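You operate a simulated robot arm through the tools that you are given. There is no shell and no other tool. Be economical: measure what you need, move in short steps, check, and stop when the job is done.

You run a simulated two-armed robot. Do the job below in one go: nothing can be reset, and whatever is moved stays where it is left.

JOB
On the top of the blue bench, fold the cloth in half.

It is judged by the outcome, as a careful person would: the job done as asked, and still so three seconds after it is handed in. It fails if anything else is knocked over, pushed out of place, dropped, spilled or broken. Flat cloth is picked up by pressing the open fingertips on it (5 to 10 N) and closing them slowly along it; thin cloth reads only 2 to 8 mm in the jaws.

ROBOT AND FRAMES
Two 7-joint arms with two-finger grippers on one trunk, on a base that drives. Base frame: it is fixed to the floor where the robot stands at the start and does not move with it; the origin is under the middle of the robot, x ahead of it, y to its left, z up; the surface under the hand at the start is at about z = 860. Readings come in mm, degrees, newtons and seconds.
The left shoulder is at the start at [78, 151, 988], the right one opposite. With the tool pointing down near the work surface each hand reaches from about 220 to 780 mm from the robot's upright axis, wherever it stands, measured 20 degrees to its own side. Places, roughly: top of the blue bench [600, -100, 900]. Payload 2.54 kg a hand.
Tool frame (each hand has its own): the origin (TCP) lies between the finger pads and is the grasp point; the fingertips stand 30 mm ahead of it; z points along the fingers, y is the line along which they close. Largest opening 116 mm; the body of the gripper starts 95 mm behind the TCP.
Orientation is that of the tool frame in the base frame, as [roll, pitch, yaw] about the fixed x, y, z axes, in that order (R = Rz(yaw) Ry(pitch) Rx(roll)). With the fingers straight down and closing along the base's y, the tool's x points along the base's -x, its y along +y and its z along -z.

CONTROLS
- The arms move only by the tool move_arm. It takes "left_increments", "right_increments" or both (then of equal length, played together; a hand with none holds still); each is a list of rows, each a list of 3 entries, a list of its own where there are three numbers: the finger opening in mm, from 0 to 116, then the shift along the base's x, y, z in mm, then the turn, a rotation vector about the base's x, y, z in degrees. In form: [[hand, [x, y, z], [rx, ry, rz]], ...]. A call has 1 to 20 rows; each row is the pose to reach, as a shift and turn from the pose commanded when the call began. A row lasts 0.2 s, in which the tool goes at most 50 mm and 8.6 degrees; a call with a longer step from one row to the next is refused whole, and so is a gripper value outside its range. Where a pose cannot be reached the arm comes as near as it can. A force on the tool above 40 N (or 10 N above the force at the start of the call, whichever is more), or a blocked arm, ends the call early, and 0.2 s more pass. Each finger travels about 72 mm/s and halts on what it meets, pressing with about 34 N; the grip force reading is that of the motor and also rises with nothing between the fingers. The clock runs only during rows and for 0.2 s after the last one: add rows that repeat a pose to give the fingers time. It gives the time, the measured TCP pose, the force on the tool (base axes), the opening and the grip force at its end, in the units of the frame above (readings bear some noise), with the torque about the TCP (base axes, N m) and any sound that the robot's microphone picked up, and new pictures: "show" is both (left out), scene, wrist or none (wrist: the cameras of the hands that moved).
- Cameras (640 x 400 px; columns grow to the right, rows downward): "scene" is now at [154.5, 36.2, 1126.3]; the picture's right is [0.39, -0.92, 0.00], its down [-0.37, -0.16, -0.92] and it looks along [0.84, 0.36, -0.40] (base axes); focal length 214 px, centre (320, 200). "left" rides on the left gripper at [69, 15, -122] in its tool frame; the picture's right is [-0.21, 0.98, 0.00], its down [-0.83, -0.18, -0.53] and it looks along [-0.52, -0.11, 0.85] (tool axes); focal length 251 px, centre (320, 200). "right" rides on the right gripper at [69, -15, -122] in its tool frame; the picture's right is [0.21, 0.98, 0.00], its down [-0.83, 0.18, -0.53] and it looks along [-0.52, 0.11, 0.85] (tool axes); focal length 251 px, centre (320, 200). There is no depth. A picture from a camera that has moved, and an enlarged one, comes with that camera's place and axes in the base frame and with its lens.
- slide_trunk(by): slides the trunk up (or, below 0, down) by that many mm; the arms and the scene camera ride with it, the base frame stays. It gives what a move gives, with no picture.
- base_move(legs): drives the robot by 1 to 6 legs, each [ahead, left, turn to the left] in mm, mm and degrees, along the robot's own axes; the way and the turn of a leg run together, so that a leg with both is an arc; at most 1500 mm and 180 degrees a leg. The arms and the cameras ride along, it lands a little off, and it stops where it bumps. It gives what a move gives, and a new picture of the scene camera.
- head_to(pan, tilt): turns the head with the scene camera to pan (to the left, within 80 degrees either way) and tilt (down, from -29 to 69), counted from straight ahead of the robot. It gives what a move gives, and a new picture of the scene camera.
- zoom(camera, box): a new picture of the part [left, top, right, bottom] of that camera's present view, enlarged. The clock stands still meanwhile.
- sign_off(): hands the job in; it is judged then, once.

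Go step by step. Nothing tells you exact positions but the pictures and the camera data: compare them with the known pose of the tool, close in by small moves and look again before you grip or let go. The budget is 120 turns and 260 pictures, counting those below and the enlarged ones. Unless the task says otherwise, let go and move clear before handing in, and close with one line.

The tools are called by a JSON object that holds its "fn" and its "kwargs". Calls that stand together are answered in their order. move_arm: Moves the arms, as the interface text tells. Its arguments: {"type":"object","properties":{"left_increments":{"type":"array","items":{"type":"array"}},"right_increments":{"type":"array","items":{"type":"array"}},"show":{"type":"string","enum":["both","scene","wrist","none"]}},"required":[]} The other tools are called the same way: slide_trunk (by) slides the trunk up or down; base_move (legs) drives the base; head_to (pan, tilt) turns the head that bears the scene camera; zoom (camera, box) takes an enlarged picture of a part of a camera's view; sign_off () hands the job in.

At the start:

```text
clock: 0.0
left_tool_pos: [491.2, 318.7, 1067.2]
left_tcp_rot: [-180.0, 0.0, 180.0]
left_force: [0.3, -0.2, 0.4]
left_torque: [-0.02, -0.04, 0.02]
left_gripper_width: 116.2
left_finger_force: 0.0
right_tool_pos: [399.3, -80.7, 1053.6]
right_tcp_rot: [180.0, 0.0, 179.9]
right_force: [0.3, -0.3, 0.2]
right_torque: [0.01, 0.02, 0.01]
right_gripper_width: 115.9
right_finger_force: 0.1
trunk travel left (down, up): [-225.0, 64.0]
robot x, y, heading: [-4.2, 1.6, 0.1]
head pan, tilt: [23.0, 23.6]
```

scene: 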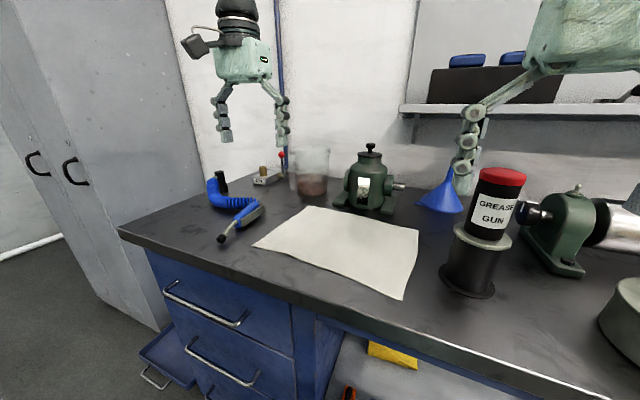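
right: 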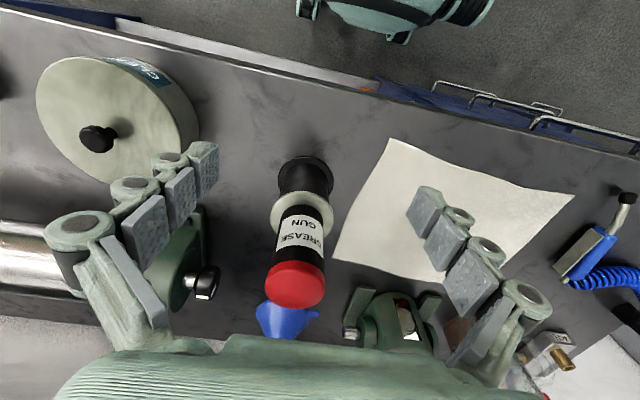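
left: 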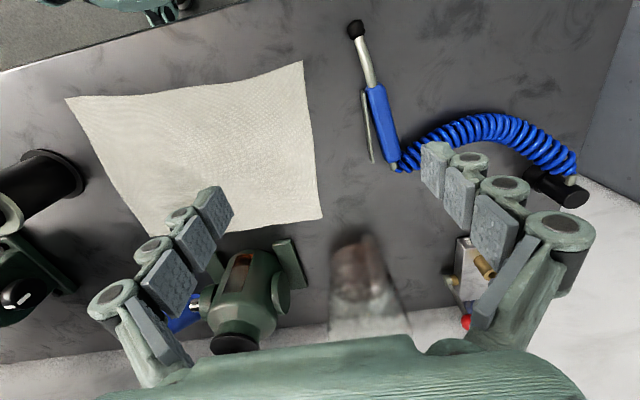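

The cloth lies with corners near B(438,311) and C(415,15) on the near side, and A(660,285) and D(635,-8) on the far side, on a top at z≈860. The stacked grease gun stands near (500,-84) and has to be avoided. I'll bring both hands above the near corners, then look again.

{"fn": "move_arm", "kwargs": {"left_increments": [[90, [-10, -10, 0], [0, 0, -2]], [70, [-25, -25, 0], [0, 0, -4.4]], [50, [-40, -38, -20], [0, 0, -4.4]], [50, [-40, -38, -60], [0, 0, -4.4]], [50, [-40, -38, -100], [0, 0, -4.4]], [50, [-40, -38, -130], [0, 0, -4.4]], [50, [-40, -38, -130], [0, 0, -4.4]]], "right_increments": [[90, [0, 40, 0], [0, 0, -2]], [70, [0, 80, 0], [0, 0, -4.4]], [50, [15, 120, 0], [0, 0, -4.4]], [50, [33, 122, -40], [0, 0, -4.4]], [50, [33, 122, -80], [0, 0, -4.4]], [50, [33, 122, -116], [0, 0, -4.4]], [50, [33, 122, -116], [0, 0, -4.4]]]}}

```text
clock: 1.6
left_tool_pos: [450.9, 279.1, 936.9]
left_tcp_rot: [180.0, 0.1, 175.6]
left_force: [-0.8, -0.4, 0.7]
left_torque: [0.01, 0.02, -0.02]
left_gripper_width: 49.9
left_finger_force: 0.1
right_tool_pos: [431.5, 40.6, 935.9]
right_tcp_rot: [180.0, 0.0, 175.6]
right_force: [-0.2, -0.6, -0.6]
right_torque: [-0.01, -0.01, -0.02]
right_gripper_width: 50.0
right_finger_force: 0.0
trunk travel left (down, up): [-225.0, 64.0]
robot x, y, heading: [1.8, 0.3, -0.1]
head pan, tilt: [23.0, 23.6]
camera scene: at [154.5, 36.2, 1126.3], right [0.39, -0.92, 0.0], down [-0.37, -0.16, -0.92], along [0.84, 0.36, -0.4], focal length 214 px, centre (320, 200)
camera right: at [360.9, 31.3, 1059.3], right [-0.14, 0.99, 0.0], down [0.84, 0.12, 0.53], along [0.53, 0.07, -0.85], focal length 251 px, centre (320, 200)
camera left: at [383.3, 300.4, 1058.4], right [0.29, 0.96, 0.0], down [0.81, -0.24, 0.53], along [0.51, -0.15, -0.84], focal length 251 px, centre (320, 200)
```

scene: 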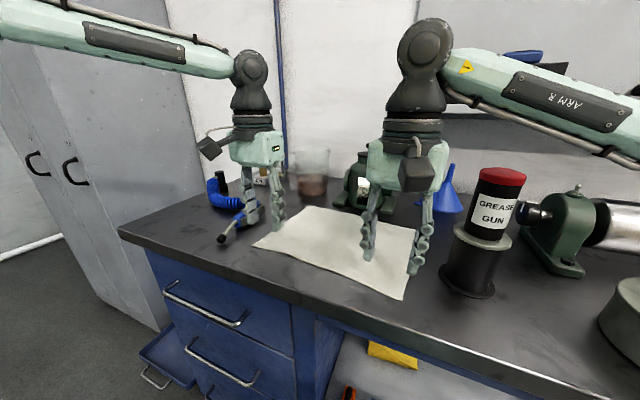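
right: 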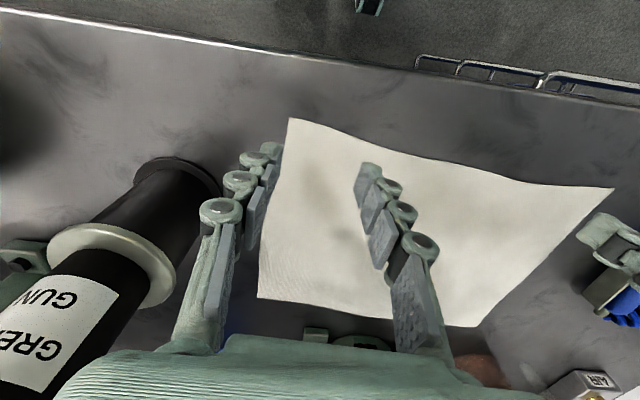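
left: 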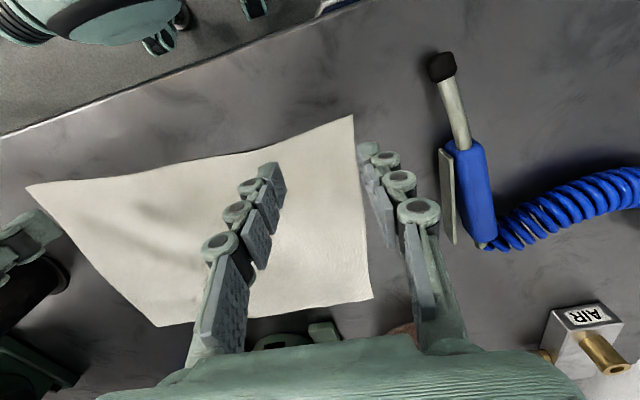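

Both hands sit over the near corners. I'll shift inward slightly, narrow to 40 mm and come down close to the cloth.

{"fn": "move_arm", "kwargs": {"left_increments": [[44, [5, -6, -10], [0, 0, 0]], [40, [5, -6, -25], [0, 0, 0]], [40, [5, -6, -36], [0, 0, 0]], [40, [5, -6, -40], [0, 0, 0]], [40, [5, -6, -40], [0, 0, 0]]], "right_increments": [[44, [4, 9, -10], [0, 0, 0]], [40, [4, 9, -25], [0, 0, 0]], [40, [4, 9, -36], [0, 0, 0]], [40, [4, 9, -40], [0, 0, 0]], [40, [4, 9, -40], [0, 0, 0]]]}}

```text
clock: 2.8
left_tool_pos: [455.3, 275.7, 897.1]
left_tcp_rot: [-180.0, 0.0, 175.7]
left_force: [0.1, -0.3, -0.2]
left_torque: [0.0, 0.02, 0.02]
left_gripper_width: 39.8
left_finger_force: 0.1
right_tool_pos: [435.7, 50.1, 897.6]
right_tcp_rot: [-179.9, 0.1, 175.5]
right_force: [-1.2, -0.5, -0.2]
right_torque: [0.0, 0.02, 0.01]
right_gripper_width: 39.9
right_finger_force: 0.2
trunk travel left (down, up): [-225.0, 64.0]
robot x, y, heading: [1.4, -1.2, 0.1]
head pan, tilt: [23.0, 23.6]
camera scene: at [154.5, 36.2, 1126.3], right [0.39, -0.92, 0.0], down [-0.37, -0.16, -0.92], along [0.84, 0.36, -0.4], focal length 214 px, centre (320, 200)
camera right: at [365.1, 40.5, 1019.9], right [-0.14, 0.99, 0.0], down [0.84, 0.12, 0.53], along [0.53, 0.07, -0.85], focal length 251 px, centre (320, 200)
camera left: at [388.6, 295.1, 1018.7], right [0.29, 0.96, 0.0], down [0.81, -0.24, 0.53], along [0.51, -0.15, -0.85], focal length 251 px, centre (320, 200)
```

scene: 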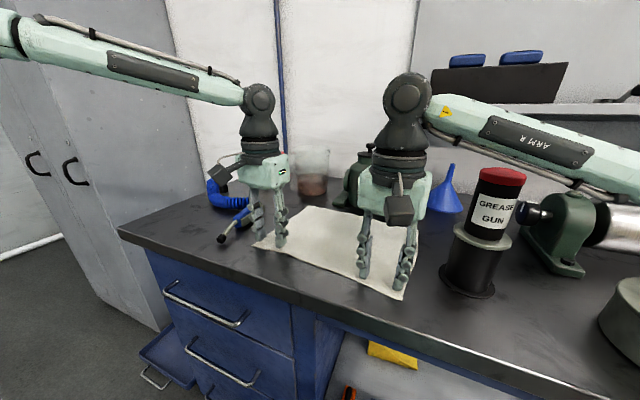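
right: 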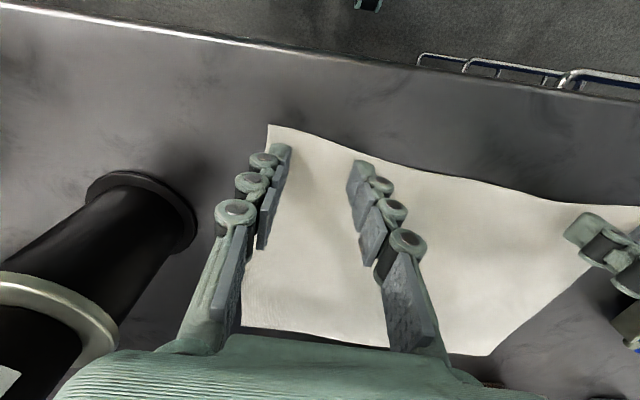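
left: 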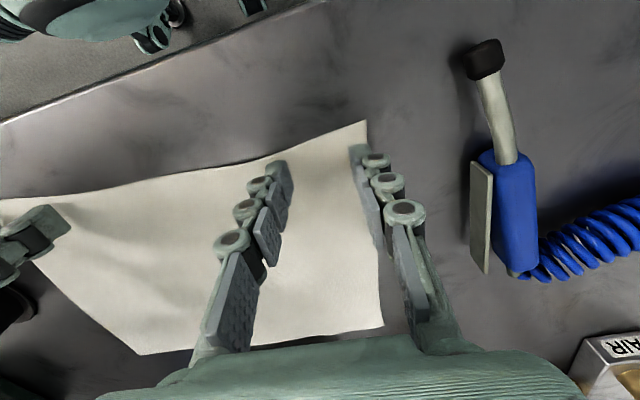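

The tips hover about 7 mm above the cloth. I'll nudge a few mm further in and descend slowly to feel contact.

{"fn": "move_arm", "kwargs": {"left_increments": [[40, [5, -4, 0], [0, 0, 0]], [40, [5, -4, -3], [0, 0, 0]], [40, [5, -4, -5], [0, 0, 0]], [40, [5, -4, -6], [0, 0, 0]], [40, [5, -4, -7], [0, 0, 0]], [40, [5, -4, -7], [0, 0, 0]]], "right_increments": [[40, [4, 1, 0], [0, 0, 0]], [40, [4, 1, -3], [0, 0, 0]], [40, [4, 1, -5], [0, 0, 0]], [40, [4, 1, -6], [0, 0, 0]], [40, [4, 1, -7], [0, 0, 0]], [40, [4, 1, -7], [0, 0, 0]]], "show": "wrist"}}

```text
clock: 4.2
left_tool_pos: [461.8, 270.5, 892.2]
left_tcp_rot: [-180.0, 0.1, 175.5]
left_force: [0.4, 0.3, 2.0]
left_torque: [0.07, -0.02, 0.0]
left_gripper_width: 40.3
left_finger_force: 0.2
right_tool_pos: [440.6, 52.7, 891.3]
right_tcp_rot: [-180.0, -0.1, 175.5]
right_force: [0.2, -0.4, 1.4]
right_torque: [-0.05, -0.01, 0.0]
right_gripper_width: 39.8
right_finger_force: 0.2
trunk travel left (down, up): [-225.0, 64.0]
robot x, y, heading: [1.2, -0.9, 0.1]
head pan, tilt: [23.0, 23.6]
camera right: at [370.1, 42.0, 1013.8], right [-0.14, 0.99, 0.0], down [0.84, 0.12, 0.53], along [0.53, 0.07, -0.85], focal length 251 px, centre (320, 200)
camera left: at [393.3, 290.7, 1012.6], right [0.29, 0.96, 0.0], down [0.81, -0.24, 0.54], along [0.51, -0.15, -0.84], focal length 251 px, centre (320, 200)
```

right: 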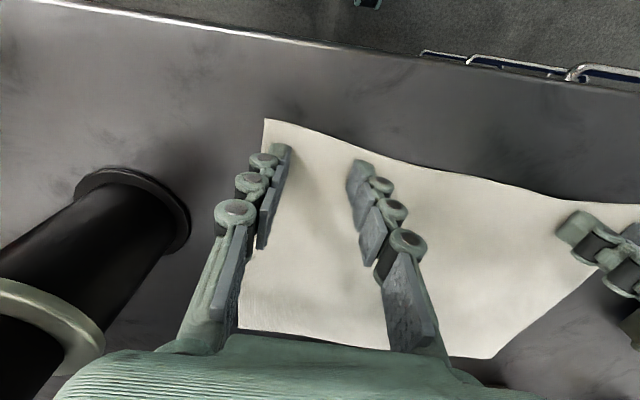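
left: 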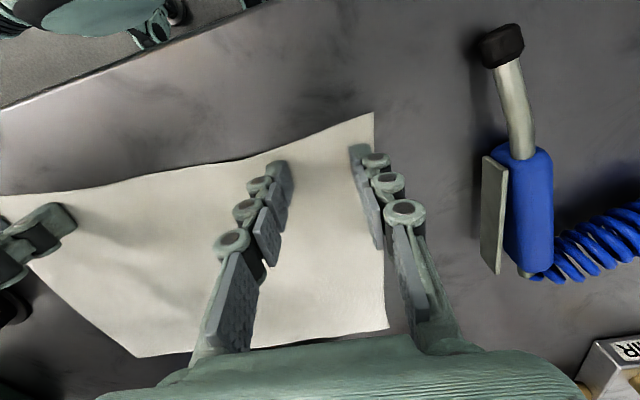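

First contact shows at about z=861. I'll press a little more.

{"fn": "move_arm", "kwargs": {"left_increments": [[40, [0, 0, -1], [0, 0, 0]], [40, [0, 0, -2], [0, 0, 0]], [40, [0, 0, -2], [0, 0, 0]]], "right_increments": [[40, [0, 0, -1], [0, 0, 0]], [40, [0, 0, -2], [0, 0, 0]], [40, [0, 0, -2], [0, 0, 0]]], "show": "none"}}

```text
clock: 5.0
left_tool_pos: [461.8, 270.5, 891.0]
left_tcp_rot: [179.9, 0.3, 175.6]
left_force: [0.2, 1.1, 13.3]
left_torque: [0.13, 0.08, -0.01]
left_gripper_width: 40.9
left_finger_force: 0.1
right_tool_pos: [440.1, 51.5, 891.7]
right_tcp_rot: [179.9, 0.1, 175.6]
right_force: [2.5, -0.8, 14.7]
right_torque: [-0.01, -0.01, -0.02]
right_gripper_width: 41.0
right_finger_force: 0.2
trunk travel left (down, up): [-225.0, 64.0]
robot x, y, heading: [-2.4, 1.0, 0.1]
head pan, tilt: [23.0, 23.6]
```

The force is about 14 N, slightly too much, so I'll back off 1 mm and close slowly.

{"fn": "move_arm", "kwargs": {"left_increments": [[40, [0, 0, 1], [0, 0, 0]], [38, [0, 0, 1], [0, 0, 0]], [36, [0, 0, 1], [0, 0, 0]], [34, [0, 0, 1], [0, 0, 0]], [32, [0, 0, 1], [0, 0, 0]], [30, [0, 0, 1], [0, 0, 0]], [28, [0, 0, 1], [0, 0, 0]], [26, [0, 0, 1], [0, 0, 0]], [24, [0, 0, 1], [0, 0, 0]], [22, [0, 0, 1], [0, 0, 0]], [20, [0, 0, 1], [0, 0, 0]], [18, [0, 0, 1], [0, 0, 0]]], "right_increments": [[40, [0, 0, 1], [0, 0, 0]], [38, [0, 0, 1], [0, 0, 0]], [36, [0, 0, 1], [0, 0, 0]], [34, [0, 0, 1], [0, 0, 0]], [32, [0, 0, 1], [0, 0, 0]], [30, [0, 0, 1], [0, 0, 0]], [28, [0, 0, 1], [0, 0, 0]], [26, [0, 0, 1], [0, 0, 0]], [24, [0, 0, 1], [0, 0, 0]], [22, [0, 0, 1], [0, 0, 0]], [20, [0, 0, 1], [0, 0, 0]], [18, [0, 0, 1], [0, 0, 0]]], "show": "wrist"}}

```text
clock: 7.6
left_tool_pos: [460.0, 270.9, 890.7]
left_tcp_rot: [-180.0, 0.1, 175.6]
left_force: [-0.9, -1.1, 4.2]
left_torque: [0.06, -0.01, -0.02]
left_gripper_width: 17.3
left_finger_force: 0.1
right_tool_pos: [439.8, 49.7, 891.4]
right_tcp_rot: [180.0, 0.1, 175.6]
right_force: [-0.9, -0.2, 14.4]
right_torque: [-0.06, 0.06, -0.02]
right_gripper_width: 16.7
right_finger_force: 0.0
trunk travel left (down, up): [-225.0, 64.0]
robot x, y, heading: [1.7, 2.9, 0.2]
head pan, tilt: [23.0, 23.6]
camera right: at [369.0, 41.3, 1013.1], right [-0.14, 0.99, 0.0], down [0.84, 0.12, 0.54], along [0.53, 0.07, -0.84], focal length 251 px, centre (320, 200)
camera left: at [392.4, 290.8, 1012.0], right [0.29, 0.96, 0.0], down [0.81, -0.24, 0.54], along [0.51, -0.15, -0.84], focal length 251 px, centre (320, 200)
```

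right: 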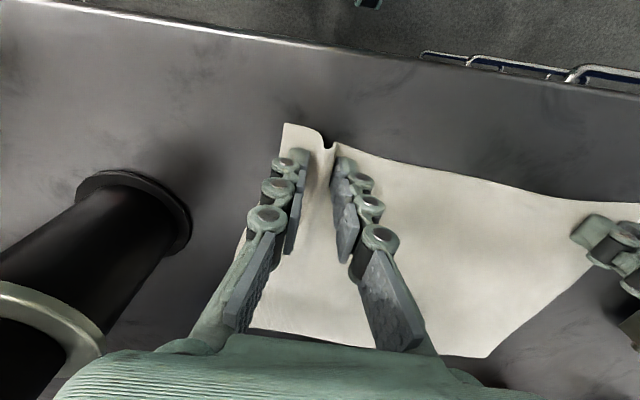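
left: 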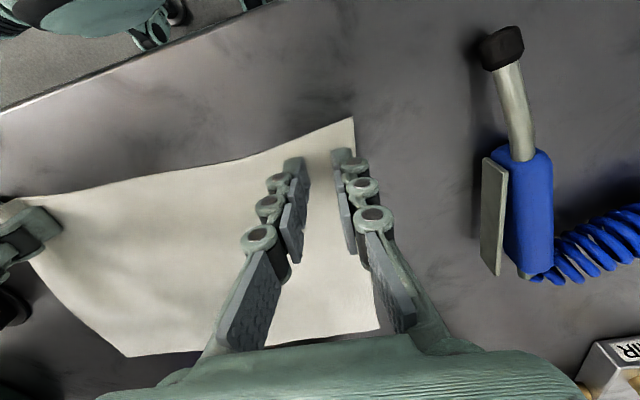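

The right hand has raised a ridge. The left is pressing too lightly, so I'll press it 1 mm more and keep closing.

{"fn": "move_arm", "kwargs": {"left_increments": [[18, [0, 0, -0.7], [0, 0, 0]], [18, [0, 0, -1], [0, 0, 0]], [16, [0, 0, -1], [0, 0, 0]], [14, [0, 0, -1], [0, 0, 0]], [12, [0, 0, -1], [0, 0, 0]], [10, [0, 0, -1], [0, 0, 0]]], "right_increments": [[18, [0, 0, 0.5], [0, 0, 0]], [16, [0, 0, 0.5], [0, 0, 0]], [14, [0, 0, 0.5], [0, 0, 0]], [12, [0, 0, 0.5], [0, 0, 0]], [10, [0, 0, 0.5], [0, 0, 0]], [8, [0, 0, 0.5], [0, 0, 0]]], "show": "wrist"}}

```text
clock: 9.0
left_tool_pos: [461.2, 271.2, 890.4]
left_tcp_rot: [-180.0, 0.0, 175.7]
left_force: [-0.5, 2.4, 11.0]
left_torque: [0.15, -0.02, 0.0]
left_gripper_width: 9.8
left_finger_force: 0.1
right_tool_pos: [440.6, 51.1, 891.3]
right_tcp_rot: [-180.0, 0.1, 175.5]
right_force: [-0.9, 0.7, -0.4]
right_torque: [0.01, 0.02, 0.0]
right_gripper_width: 8.6
right_finger_force: 0.8
trunk travel left (down, up): [-225.0, 64.0]
robot x, y, heading: [0.6, -1.1, 0.0]
head pan, tilt: [23.0, 23.6]
camera right: at [369.6, 41.4, 1013.4], right [-0.14, 0.99, 0.0], down [0.84, 0.12, 0.53], along [0.53, 0.07, -0.85], focal length 251 px, centre (320, 200)
camera left: at [392.8, 291.2, 1011.3], right [0.29, 0.96, 0.0], down [0.81, -0.24, 0.54], along [0.51, -0.15, -0.84], focal length 251 px, centre (320, 200)
```

right: 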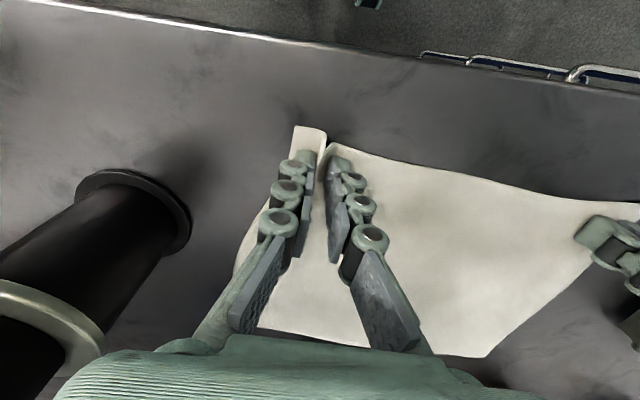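
left: 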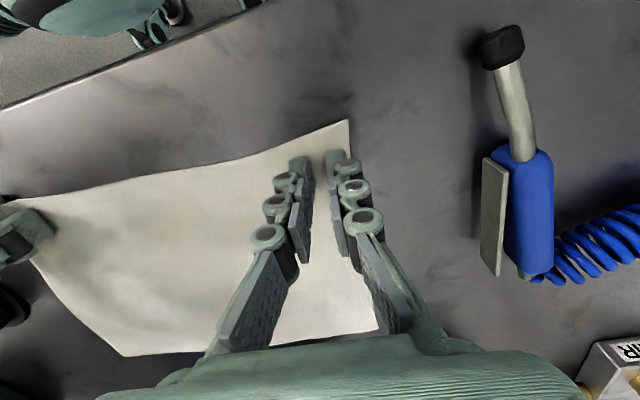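

Right closes on its ridge. The left raised none, so I'll lift it, reopen and try again.

{"fn": "move_arm", "kwargs": {"left_increments": [[10, [0, 0, 8], [0, 0, 0]], [20, [2, -3, 12], [0, 0, 0]], [36, [4, -6, 12], [0, 0, 0]], [44, [4, -6, 12], [0, 0, 0]], [44, [4, -6, 5], [0, 0, 0]], [44, [4, -6, 1], [0, 0, 0]], [44, [4, -6, 0], [0, 0, 0]], [44, [4, -6, 0], [0, 0, 0]]], "right_increments": [[6, [0, 0, 0], [0, 0, 0]], [4, [0, 0, 0], [0, 0, 0]], [2, [0, 0, 0], [0, 0, 0]], [0, [0, 0, 0], [0, 0, 0]], [0, [0, 0, 0], [0, 0, 0]], [0, [0, 0, 0], [0, 0, 0]], [0, [0, 0, 0], [0, 0, 0]], [0, [0, 0, 0], [0, 0, 0]]], "show": "wrist"}}

```text
clock: 10.8
left_tool_pos: [464.1, 264.7, 890.2]
left_tcp_rot: [-180.0, 0.3, 175.6]
left_force: [0.5, -0.7, 14.5]
left_torque: [-0.29, 0.03, 0.01]
left_gripper_width: 44.7
left_finger_force: 1.0
right_tool_pos: [440.6, 49.6, 892.3]
right_tcp_rot: [179.9, 0.1, 175.6]
right_force: [0.6, -0.8, -1.1]
right_torque: [0.01, 0.01, -0.01]
right_gripper_width: 2.5
right_finger_force: 29.3
trunk travel left (down, up): [-225.0, 64.0]
robot x, y, heading: [-1.5, -2.1, -0.2]
head pan, tilt: [23.0, 23.6]
camera right: at [369.2, 41.1, 1013.9], right [-0.14, 0.99, 0.0], down [0.84, 0.12, 0.54], along [0.53, 0.07, -0.84], focal length 251 px, centre (320, 200)
camera left: at [396.7, 284.1, 1011.4], right [0.29, 0.96, 0.0], down [0.81, -0.24, 0.54], along [0.52, -0.15, -0.84], focal length 251 px, centre (320, 200)
```

right: 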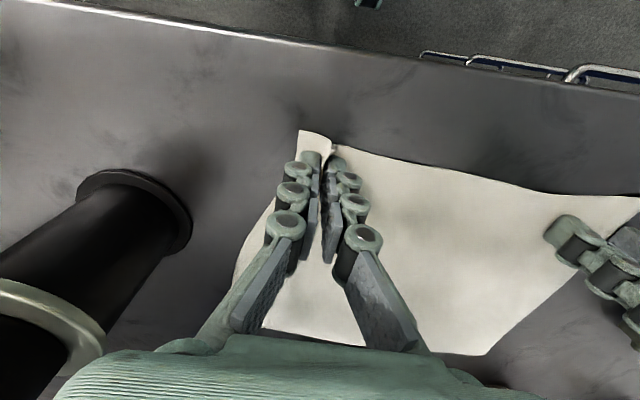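
left: 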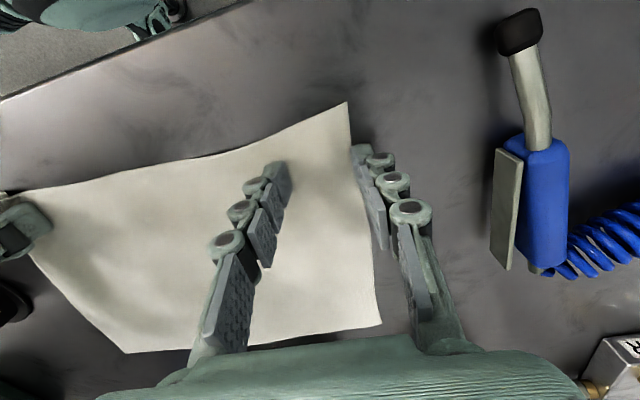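

Right now holds cloth (2.5 mm). The left outer finger is off the edge, so I'll lift and move it about 16 mm inward.

{"fn": "move_arm", "kwargs": {"left_increments": [[44, [0, 0, 10], [0, 0, 0]], [40, [0, -16, 12], [0, 0, 0]], [40, [0, -16, 5], [0, 0, 0]], [40, [0, -16, 1], [0, 0, 0]], [40, [0, -16, 0.5], [0, 0, 0]], [40, [0, -16, 0.5], [0, 0, 0]]], "show": "wrist"}}

```text
clock: 12.2
left_tool_pos: [464.5, 249.3, 891.0]
left_tcp_rot: [-180.0, 0.2, 175.5]
left_force: [-0.7, 0.5, 10.0]
left_torque: [0.17, 0.02, 0.02]
left_gripper_width: 40.6
left_finger_force: 1.3
right_tool_pos: [440.3, 51.1, 890.4]
right_tcp_rot: [179.9, 0.2, 175.5]
right_force: [0.7, -0.2, -1.1]
right_torque: [-0.01, -0.03, -0.01]
right_gripper_width: 5.6
right_finger_force: 34.3
trunk travel left (down, up): [-225.0, 64.0]
robot x, y, heading: [-1.7, 2.9, -0.2]
head pan, tilt: [23.0, 23.6]
camera left: at [396.9, 268.5, 1012.0], right [0.29, 0.96, 0.0], down [0.81, -0.24, 0.54], along [0.51, -0.15, -0.84], focal length 251 px, centre (320, 200)
```

left: 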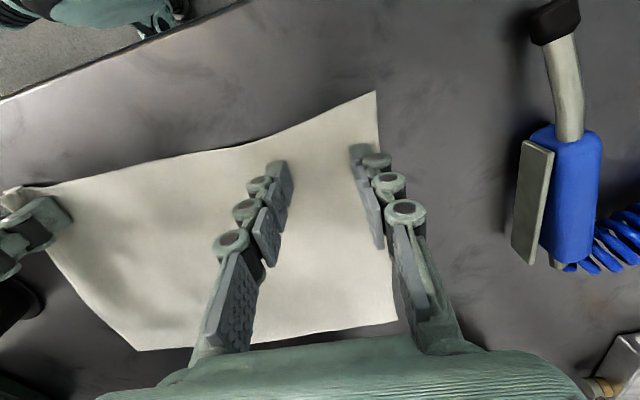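

Both left fingertips are on the cloth at 10 N. I'll close slowly.

{"fn": "move_arm", "kwargs": {"left_increments": [[38.5, [0, 0, 0], [0, 0, 0]], [37, [0, 0, 0], [0, 0, 0]], [35, [0, 0, 0], [0, 0, 0]], [33, [0, 0, 0], [0, 0, 0]], [31, [0, 0, 0], [0, 0, 0]], [29, [0, 0, 0], [0, 0, 0]], [27, [0, 0, 0], [0, 0, 0]], [25, [0, 0, 0], [0, 0, 0]], [23, [0, 0, 0], [0, 0, 0]], [21, [0, 0, 0], [0, 0, 0]], [19, [0, 0, 0], [0, 0, 0]], [17, [0, 0, 0], [0, 0, 0]], [15, [0, 0, 0], [0, 0, 0]]], "show": "wrist"}}

```text
clock: 15.0
left_tool_pos: [463.2, 247.8, 890.5]
left_tcp_rot: [-180.0, 0.1, 175.5]
left_force: [-1.6, -2.1, 15.5]
left_torque: [-0.04, 0.02, -0.02]
left_gripper_width: 15.5
left_finger_force: 0.2
right_tool_pos: [440.5, 51.5, 891.5]
right_tcp_rot: [179.9, 0.1, 175.7]
right_force: [-0.1, 2.9, -1.6]
right_torque: [0.12, 0.01, 0.04]
right_gripper_width: 4.2
right_finger_force: 32.6
trunk travel left (down, up): [-225.0, 64.0]
robot x, y, heading: [0.2, -0.3, -0.1]
head pan, tilt: [23.0, 23.6]
camera left: at [396.4, 268.4, 1011.6], right [0.29, 0.96, 0.0], down [0.81, -0.24, 0.54], along [0.51, -0.15, -0.84], focal length 251 px, centre (320, 200)
```

left: 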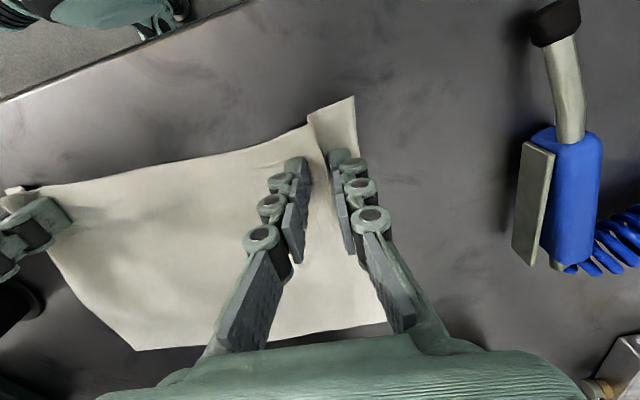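

A ridge has formed in the left hand as well, so I'll finish closing it.

{"fn": "move_arm", "kwargs": {"left_increments": [[13, [0, 0, 0.5], [0, 0, 0]], [11, [0, 0, 0.5], [0, 0, 0]], [9, [0, 0, 0.5], [0, 0, 0]], [7, [0, 0, 0.5], [0, 0, 0]], [5, [0, 0, 0.5], [0, 0, 0]], [3, [0, 0, 0.5], [0, 0, 0]], [1, [0, 0, 0.5], [0, 0, 0]], [0, [0, 0, 0.5], [0, 0, 0]], [0, [0, 0, 0.5], [0, 0, 0]], [0, [0, 0, 0.5], [0, 0, 0]]]}}

```text
clock: 17.2
left_tool_pos: [465.9, 248.7, 890.2]
left_tcp_rot: [-179.9, 0.0, 175.6]
left_force: [0.2, -4.4, -0.7]
left_torque: [0.1, 0.07, 0.04]
left_gripper_width: 4.5
left_finger_force: 36.5
right_tool_pos: [440.8, 52.1, 889.7]
right_tcp_rot: [-179.9, 0.0, 175.7]
right_force: [3.5, 7.8, 19.2]
right_torque: [-0.85, 0.05, 0.0]
right_gripper_width: 0.2
right_finger_force: 26.6
trunk travel left (down, up): [-225.0, 64.0]
robot x, y, heading: [-2.7, 1.1, 0.0]
head pan, tilt: [23.0, 23.6]
camera scene: at [154.5, 36.2, 1126.3], right [0.39, -0.92, 0.0], down [-0.37, -0.16, -0.92], along [0.84, 0.36, -0.4], focal length 214 px, centre (320, 200)
camera left: at [397.1, 268.8, 1011.5], right [0.29, 0.96, 0.0], down [0.81, -0.24, 0.53], along [0.51, -0.15, -0.84], focal length 251 px, centre (320, 200)
```

scene: 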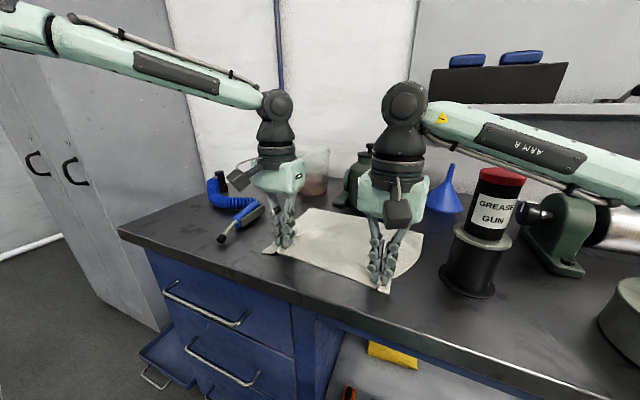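
left: 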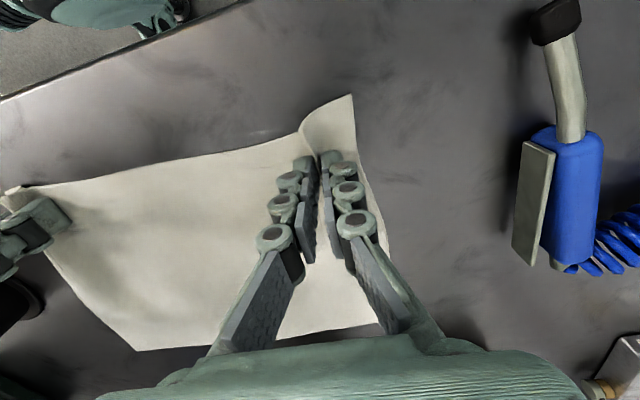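

Left holds at 4.5 mm, but right reads 0.2 mm and may have slipped, so I'll check it.

{"fn": "zoom", "kwargs": {"camera": "right", "box": [200, 80, 480, 255]}}

```text
2.29 times, centred on (340, 168) of right
camera zoom: at [370.1, 41.8, 1013.1], right [-0.14, 0.99, 0.0], down [0.84, 0.12, 0.53], along [0.53, 0.07, -0.85], focal length 575 px, centre (274, 274)
```

zoom: 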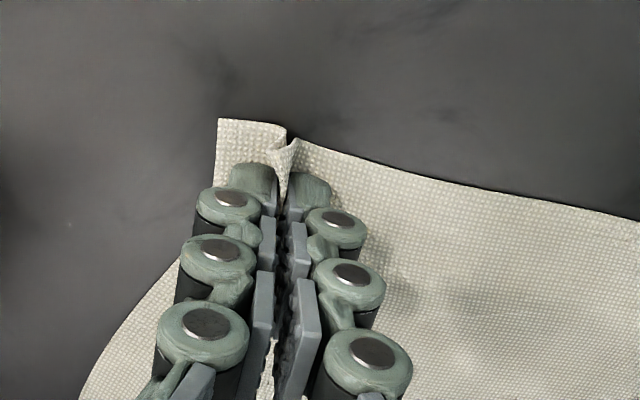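

The ridge still seems to be caught between the right fingers. I'll test by lifting both hands gently by 20 mm.

{"fn": "move_arm", "kwargs": {"left_increments": [[0, [0, 0, 4], [0, 0, 0]], [0, [2, 0, 10], [0, 0, 0]], [0, [4, 0, 20], [0, 0, 0]], [0, [4, 0, 20], [0, 0, 0]]], "right_increments": [[0, [0, 0, 4], [0, 0, 0]], [0, [2, 0, 10], [0, 0, 0]], [0, [4, 0, 20], [0, 0, 0]], [0, [4, 0, 20], [0, 0, 0]]]}}

```text
clock: 18.2
left_tool_pos: [469.3, 249.5, 911.5]
left_tcp_rot: [180.0, 0.0, 175.6]
left_force: [-0.3, -3.4, -1.0]
left_torque: [-0.02, 0.02, 0.02]
left_gripper_width: 4.1
left_finger_force: 38.1
right_tool_pos: [444.8, 50.5, 910.4]
right_tcp_rot: [180.0, 0.0, 175.6]
right_force: [0.9, 5.2, -2.2]
right_torque: [0.57, -0.02, 0.03]
right_gripper_width: 2.6
right_finger_force: 29.7
trunk travel left (down, up): [-225.0, 64.0]
robot x, y, heading: [5.5, -0.0, 0.1]
head pan, tilt: [23.0, 23.6]
camera scene: at [154.5, 36.3, 1126.3], right [0.39, -0.92, 0.0], down [-0.37, -0.16, -0.92], along [0.84, 0.36, -0.4], focal length 214 px, centre (320, 200)
camera right: at [373.9, 42.4, 1033.2], right [-0.14, 0.99, 0.0], down [0.84, 0.12, 0.53], along [0.53, 0.07, -0.85], focal length 251 px, centre (320, 200)
camera left: at [401.7, 269.7, 1032.4], right [0.29, 0.96, 0.0], down [0.81, -0.24, 0.53], along [0.51, -0.15, -0.85], focal length 251 px, centre (320, 200)
```

scene: 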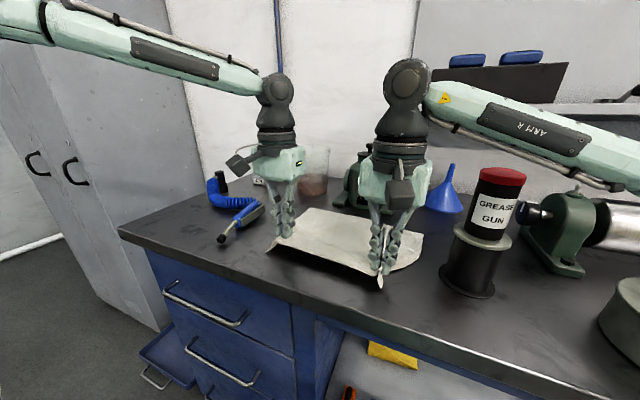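
right: 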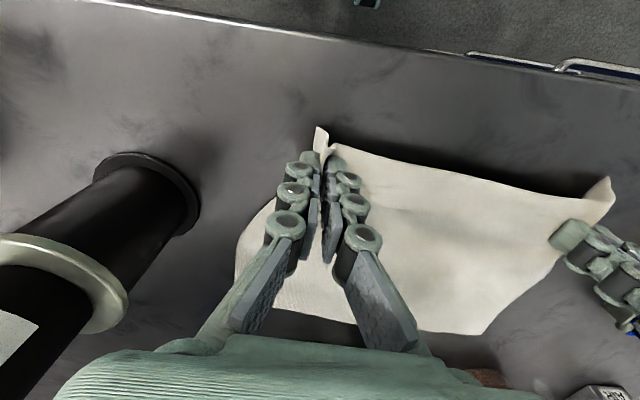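
left: 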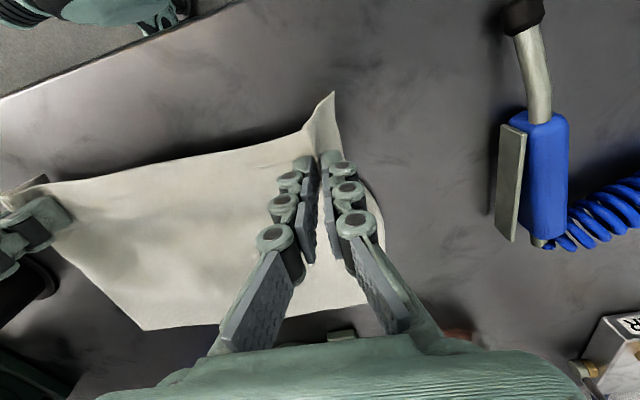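

Both hands hold the near edge. I'll carry it over in an arc while tilting the fingers forward, and stop at three quarters to look.

{"fn": "move_arm", "kwargs": {"left_increments": [[0, [0, -2, 15], [0, -3.1, 0]], [0, [3, -3, 29.5], [0, -6.2, 0]], [0, [9, -4, 42.6], [0, -9.4, 0]], [0, [17.6, -5, 53.8], [0, -12.5, 0]], [0, [28.5, -6, 62.7], [0, -15.6, 0]], [0, [41.4, -8, 69], [0, -18.7, 0]], [0, [55.1, -10, 72], [0, -21.9, 0]], [0, [69.8, -12, 72], [0, -25, 0]], [0, [84.6, -14, 69], [0, -28.1, 0]], [0, [98.4, -16, 62.6], [0, -31.2, 0]], [0, [111.5, -17.5, 53], [0, -34.4, 0]], [0, [122.6, -19, 41], [0, -37.5, 0]], [0, [122.6, -19, 41], [0, -37.5, 0]]], "right_increments": [[0, [0, 2, 15], [0, -3.1, 0]], [0, [3.4, 1, 29.5], [0, -6.2, 0]], [0, [9.8, 0, 42.6], [0, -9.4, 0]], [0, [19, -1, 53.8], [0, -12.5, 0]], [0, [30.8, -2, 62.7], [0, -15.6, 0]], [0, [44.5, -4, 69], [0, -18.7, 0]], [0, [59.2, -6, 72], [0, -21.9, 0]], [0, [74.8, -8, 72], [0, -25, 0]], [0, [90.6, -10, 69], [0, -28.1, 0]], [0, [105.3, -12, 62.6], [0, -31.2, 0]], [0, [119, -13.5, 53], [0, -34.4, 0]], [0, [131, -15, 41], [0, -37.5, 0]], [0, [131, -15, 41], [0, -37.5, 0]]]}}

```text
clock: 21.0
left_tool_pos: [592.6, 230.6, 952.3]
left_tcp_rot: [176.7, 37.4, 174.5]
left_force: [-0.2, -0.1, 0.5]
left_torque: [0.0, -0.02, 0.04]
left_gripper_width: 0.8
left_finger_force: 29.9
right_tool_pos: [577.1, 36.2, 951.8]
right_tcp_rot: [176.6, 37.4, 174.5]
right_force: [1.4, 0.5, -0.8]
right_torque: [-0.08, 0.04, -0.04]
right_gripper_width: 5.3
right_finger_force: 38.9
trunk travel left (down, up): [-225.0, 64.0]
robot x, y, heading: [-0.2, -1.4, -0.2]
head pan, tilt: [23.0, 23.6]
camera scene: at [154.4, 36.2, 1126.3], right [0.39, -0.92, 0.0], down [-0.37, -0.16, -0.92], along [0.84, 0.36, -0.4], focal length 214 px, centre (320, 200)
camera right: at [446.4, 26.6, 1006.1], right [-0.11, 0.99, -0.08], down [0.34, 0.12, 0.93], along [0.93, 0.07, -0.35], focal length 251 px, centre (320, 200)
camera left: at [464.2, 250.6, 1006.3], right [0.23, 0.96, 0.18], down [0.32, -0.24, 0.92], along [0.92, -0.15, -0.36], focal length 251 px, centre (320, 200)
```

scene: 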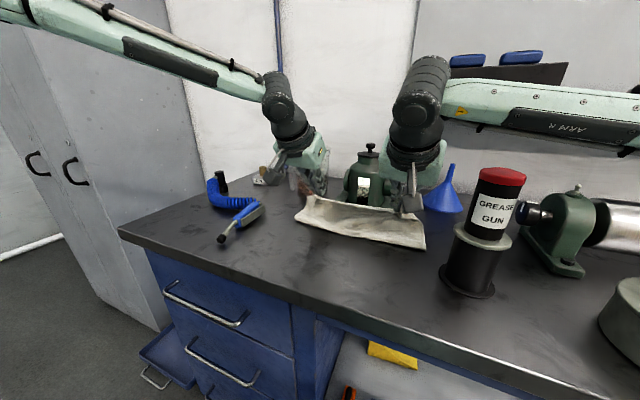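
right: 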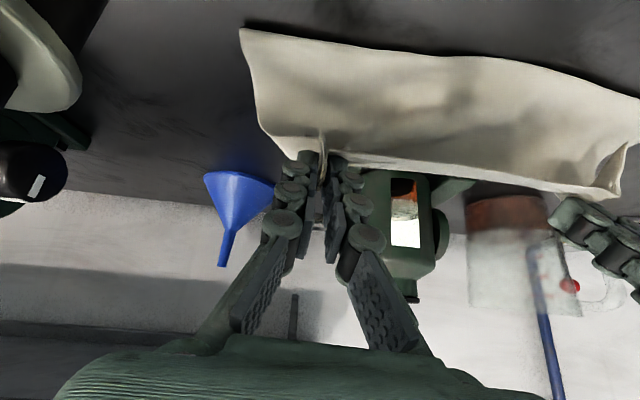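
left: 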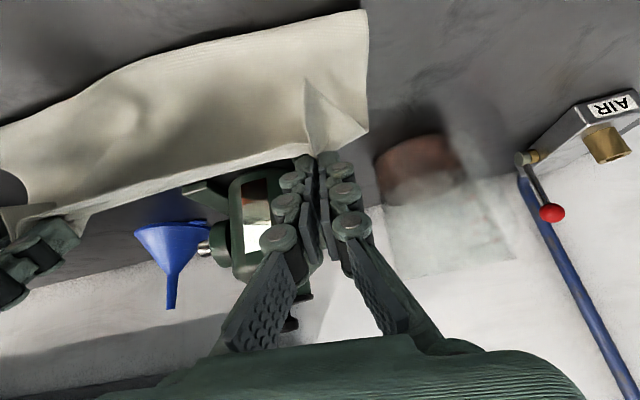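

Both hands still hold, and the panel stands with its bend near x≈560, so the cloth slid forward a little. I'll lower further forward and look again.

{"fn": "move_arm", "kwargs": {"left_increments": [[0, [5, -1, -9], [0, -2, 0]], [0, [10, -2, -18], [0, -4, 0]], [0, [15, -3, -27], [0, -6.5, 0]], [0, [19, -3, -36], [0, -9, 0]], [0, [22, -3, -45], [0, -11, 0]], [0, [24, -3, -53], [0, -12.5, 0]], [0, [24, -3, -53], [0, -12.5, 0]]], "right_increments": [[0, [6, -1, -9], [0, -2, 0]], [0, [12, -2, -18], [0, -4, 0]], [0, [17, -3, -27], [0, -6.5, 0]], [0, [22, -3, -36], [0, -9, 0]], [0, [25, -3, -45], [0, -11, 0]], [0, [28, -3, -53], [0, -12.5, 0]], [0, [28, -3, -53], [0, -12.5, 0]]]}}

```text
clock: 22.6
left_tool_pos: [615.4, 226.0, 899.6]
left_tcp_rot: [174.8, 49.9, 173.3]
left_force: [0.5, -0.4, -0.3]
left_torque: [-0.04, -0.01, -0.05]
left_gripper_width: 1.1
left_finger_force: 30.7
right_tool_pos: [603.1, 33.8, 900.3]
right_tcp_rot: [174.8, 49.9, 173.2]
right_force: [1.1, -0.2, -0.8]
right_torque: [0.02, 0.07, 0.0]
right_gripper_width: 2.4
right_finger_force: 29.0
trunk travel left (down, up): [-225.0, 64.0]
robot x, y, heading: [-1.1, -2.1, -0.2]
head pan, tilt: [23.0, 23.6]
camera scene: at [154.4, 36.2, 1126.3], right [0.39, -0.92, 0.0], down [-0.37, -0.16, -0.92], along [0.84, 0.36, -0.4], focal length 214 px, centre (320, 200)
camera right: at [464.4, 24.1, 924.7], right [-0.09, 0.99, -0.11], down [0.13, 0.12, 0.98], along [0.99, 0.07, -0.14], focal length 251 px, centre (320, 200)
camera left: at [478.6, 247.0, 924.7], right [0.18, 0.96, 0.22], down [0.11, -0.24, 0.96], along [0.98, -0.15, -0.15], focal length 251 px, centre (320, 200)
```

scene: 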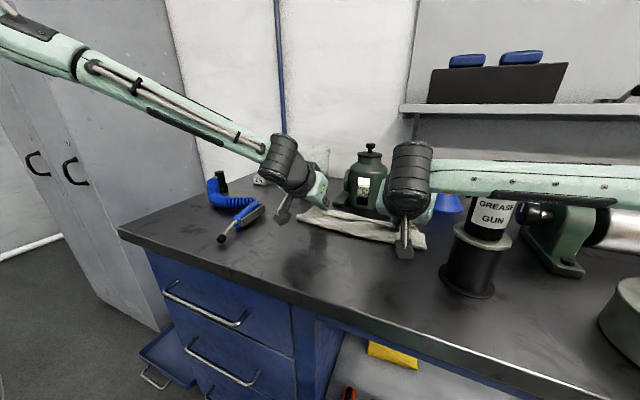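
right: 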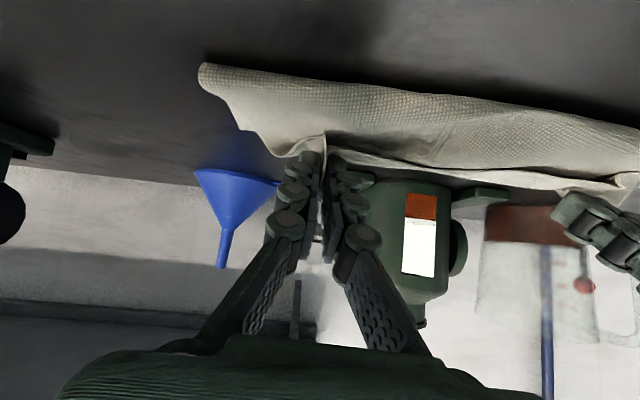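
left: 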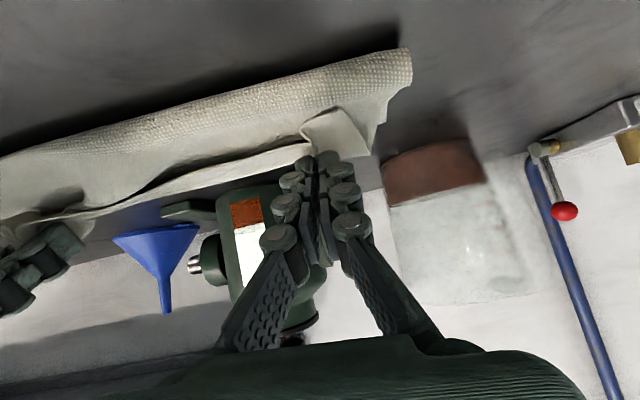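

The panel is nearly down. I'll lower the last 12 mm and open slightly.

{"fn": "move_arm", "kwargs": {"left_increments": [[0, [3, 0, -6], [0, 0, 0]], [0, [5, 0, -12], [0, 0, 0]], [0, [5, 0, -12], [0, 0, 0]], [4, [5, 0, -12], [0, 0, 0]], [10, [5, 0, -12], [0, 0, 0]], [18, [5, 0, -12], [0, 0, 0]], [22, [5, 0, -12], [0, 0, 0]]], "right_increments": [[0, [3, 0, -6], [0, 0, 0]], [0, [5, 0, -12], [0, 0, 0]], [0, [5, 0, -12], [0, 0, 0]], [4, [5, 0, -12], [0, 0, 0]], [10, [5, 0, -12], [0, 0, 0]], [18, [5, 0, -12], [0, 0, 0]], [22, [5, 0, -12], [0, 0, 0]]]}}

```text
clock: 24.2
left_tool_pos: [619.9, 225.3, 889.2]
left_tcp_rot: [174.7, 49.9, 173.0]
left_force: [0.3, -1.3, 12.6]
left_torque: [-0.09, -0.23, 0.0]
left_gripper_width: 22.2
left_finger_force: 2.5
right_tool_pos: [606.4, 31.9, 887.6]
right_tcp_rot: [174.6, 50.0, 173.1]
right_force: [1.1, -1.1, 9.4]
right_torque: [0.07, -0.14, 0.0]
right_gripper_width: 22.8
right_finger_force: 0.0
trunk travel left (down, up): [-225.0, 64.0]
robot x, y, heading: [2.1, -0.3, -0.0]
head pan, tilt: [23.0, 23.6]
camera scene: at [152.9, 35.6, 1126.7], right [0.39, -0.92, 0.0], down [-0.37, -0.16, -0.92], along [0.84, 0.36, -0.4], focal length 214 px, centre (320, 200)
camera right: at [468.3, 23.0, 913.4], right [-0.09, 0.99, -0.11], down [0.13, 0.12, 0.99], along [0.99, 0.07, -0.14], focal length 251 px, centre (320, 200)
camera left: at [482.3, 246.1, 914.1], right [0.18, 0.96, 0.22], down [0.11, -0.24, 0.96], along [0.98, -0.15, -0.15], focal length 251 px, centre (320, 200)
```

scene: 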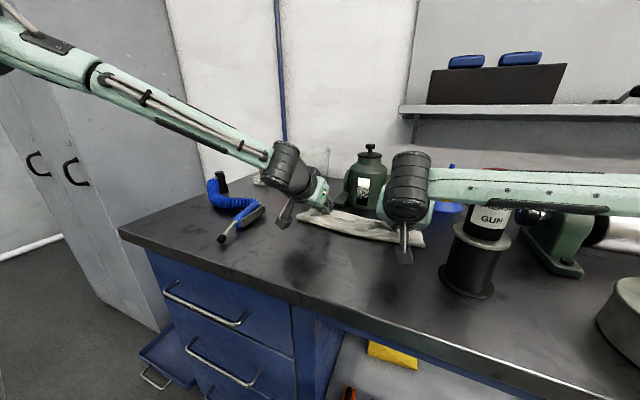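
right: 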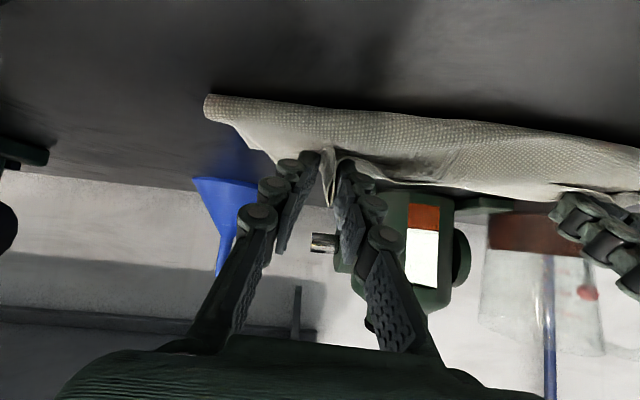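
left: 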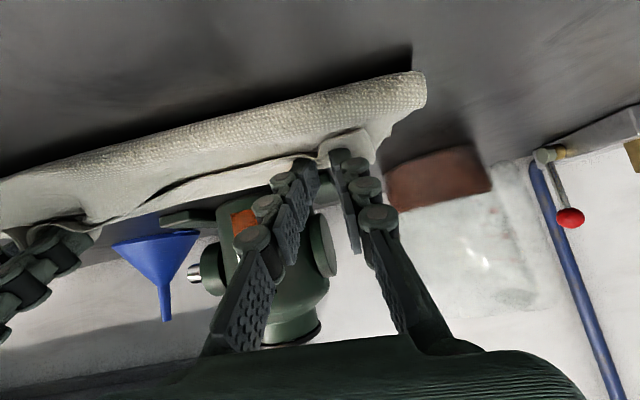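

I've released both hands. I'll back off along the fingers, then rise, level out and look.

{"fn": "move_arm", "kwargs": {"left_increments": [[26, [-12, 0, 10], [0, 0, 0]], [30, [-23, 0, 20], [0, 0, 0]], [30, [-35, 0, 40], [0, 0, 0]], [30, [-45, 10, 70], [0, 8, 0]], [30, [-60, 20, 100], [0, 16, 0]], [30, [-80, 30, 130], [0, 24, 0]], [30, [-100, 40, 150], [0, 32, 0]], [30, [-120, 40, 160], [0, 40, 0]], [30, [-140, 40, 170], [0, 48, 0]], [30, [-140, 40, 170], [0, 50, 0]]], "right_increments": [[26, [-12, 0, 10], [0, 0, 0]], [30, [-23, 0, 20], [0, 0, 0]], [30, [-35, 5, 40], [0, 0, 0]], [30, [-45, 12, 70], [0, 8, 0]], [30, [-60, 20, 100], [0, 16, 0]], [30, [-80, 25, 130], [0, 24, 0]], [30, [-100, 25, 150], [0, 32, 0]], [30, [-120, 25, 160], [0, 40, 0]], [30, [-140, 25, 170], [0, 48, 0]], [30, [-140, 25, 170], [0, 50, 0]]]}}

```text
clock: 26.4
left_tool_pos: [479.3, 267.4, 1055.5]
left_tcp_rot: [-179.8, -0.1, 175.6]
left_force: [0.2, 0.9, 0.2]
left_torque: [0.0, -0.02, 0.0]
left_gripper_width: 30.1
left_finger_force: 0.0
right_tool_pos: [469.1, 56.9, 1056.3]
right_tcp_rot: [180.0, -0.1, 175.6]
right_force: [-0.1, -0.6, 0.4]
right_torque: [0.01, -0.02, -0.04]
right_gripper_width: 30.1
right_finger_force: 0.1
trunk travel left (down, up): [-225.0, 64.0]
robot x, y, heading: [1.1, 2.4, -0.1]
head pan, tilt: [23.0, 23.6]
camera scene: at [154.7, 36.3, 1126.2], right [0.39, -0.92, 0.0], down [-0.37, -0.16, -0.92], along [0.84, 0.36, -0.4], focal length 214 px, centre (320, 200)
camera right: at [398.4, 47.2, 1179.6], right [-0.14, 0.99, 0.0], down [0.84, 0.12, 0.53], along [0.53, 0.07, -0.85], focal length 251 px, centre (320, 200)
camera left: at [413.6, 287.8, 1177.4], right [0.29, 0.96, 0.0], down [0.81, -0.24, 0.53], along [0.51, -0.15, -0.85], focal length 251 px, centre (320, 200)
```

scene: 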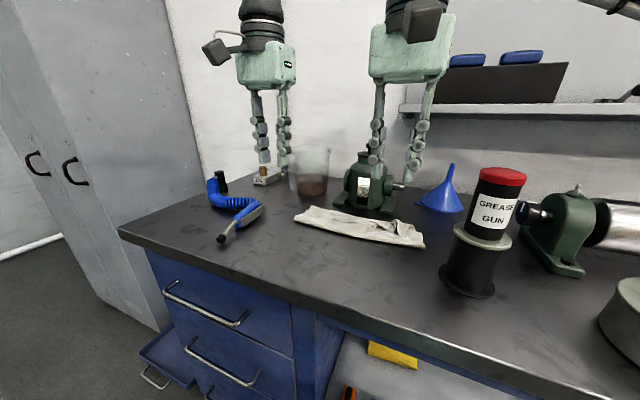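
right: 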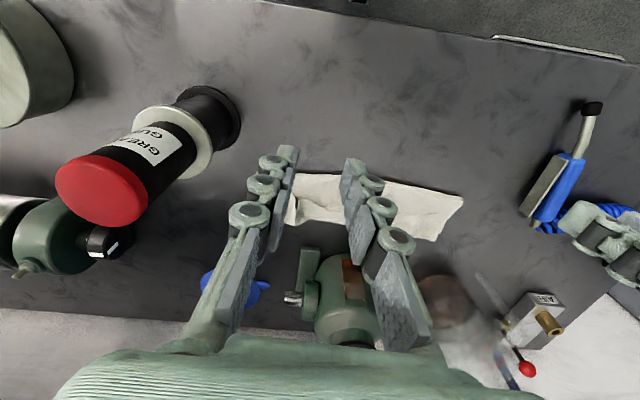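
left: 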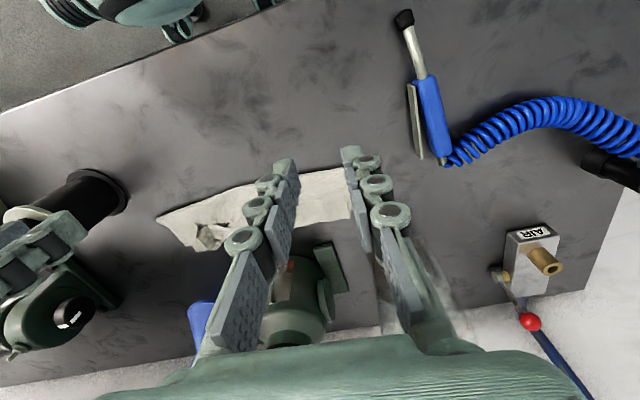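

The cloth is down. I'll zoom in to check the edges.

{"fn": "zoom", "kwargs": {"camera": "scene", "box": [280, 180, 440, 280]}}

{"fn": "zoom", "kwargs": {"camera": "left", "box": [140, 140, 380, 290]}}

{"fn": "zoom", "kwargs": {"camera": "right", "box": [260, 140, 500, 290]}}

```text
4.00 times, centred on (360, 230) of scene
camera zoom: at [154.7, 36.3, 1126.2], right [0.39, -0.92, 0.0], down [-0.37, -0.16, -0.92], along [0.84, 0.36, -0.4], focal length 858 px, centre (160, 80)
```

zoom: 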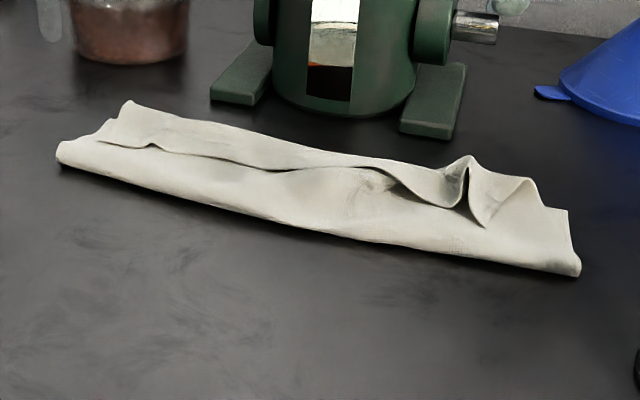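

```text
2.67 times, centred on (260, 215) of left
camera zoom: at [413.6, 287.8, 1177.4], right [0.29, 0.96, 0.0], down [0.81, -0.24, 0.53], along [0.51, -0.15, -0.85], focal length 670 px, centre (480, 160)
```

zoom: 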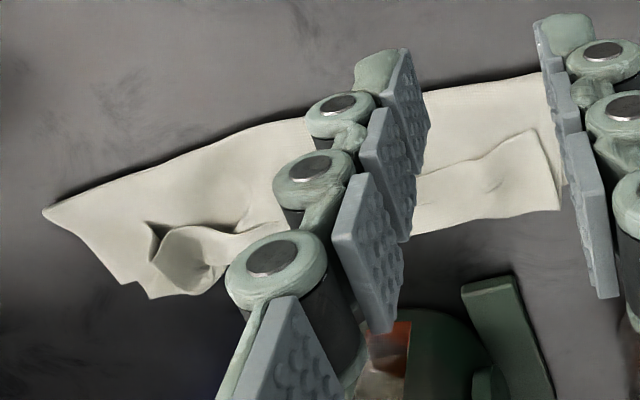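

```text
2.67 times, centred on (380, 215) of right
camera zoom: at [398.4, 47.2, 1179.6], right [-0.14, 0.99, 0.0], down [0.84, 0.12, 0.53], along [0.53, 0.07, -0.85], focal length 670 px, centre (160, 160)
```

zoom: 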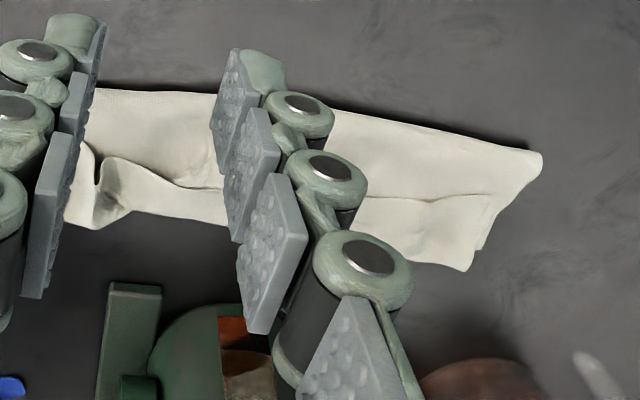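

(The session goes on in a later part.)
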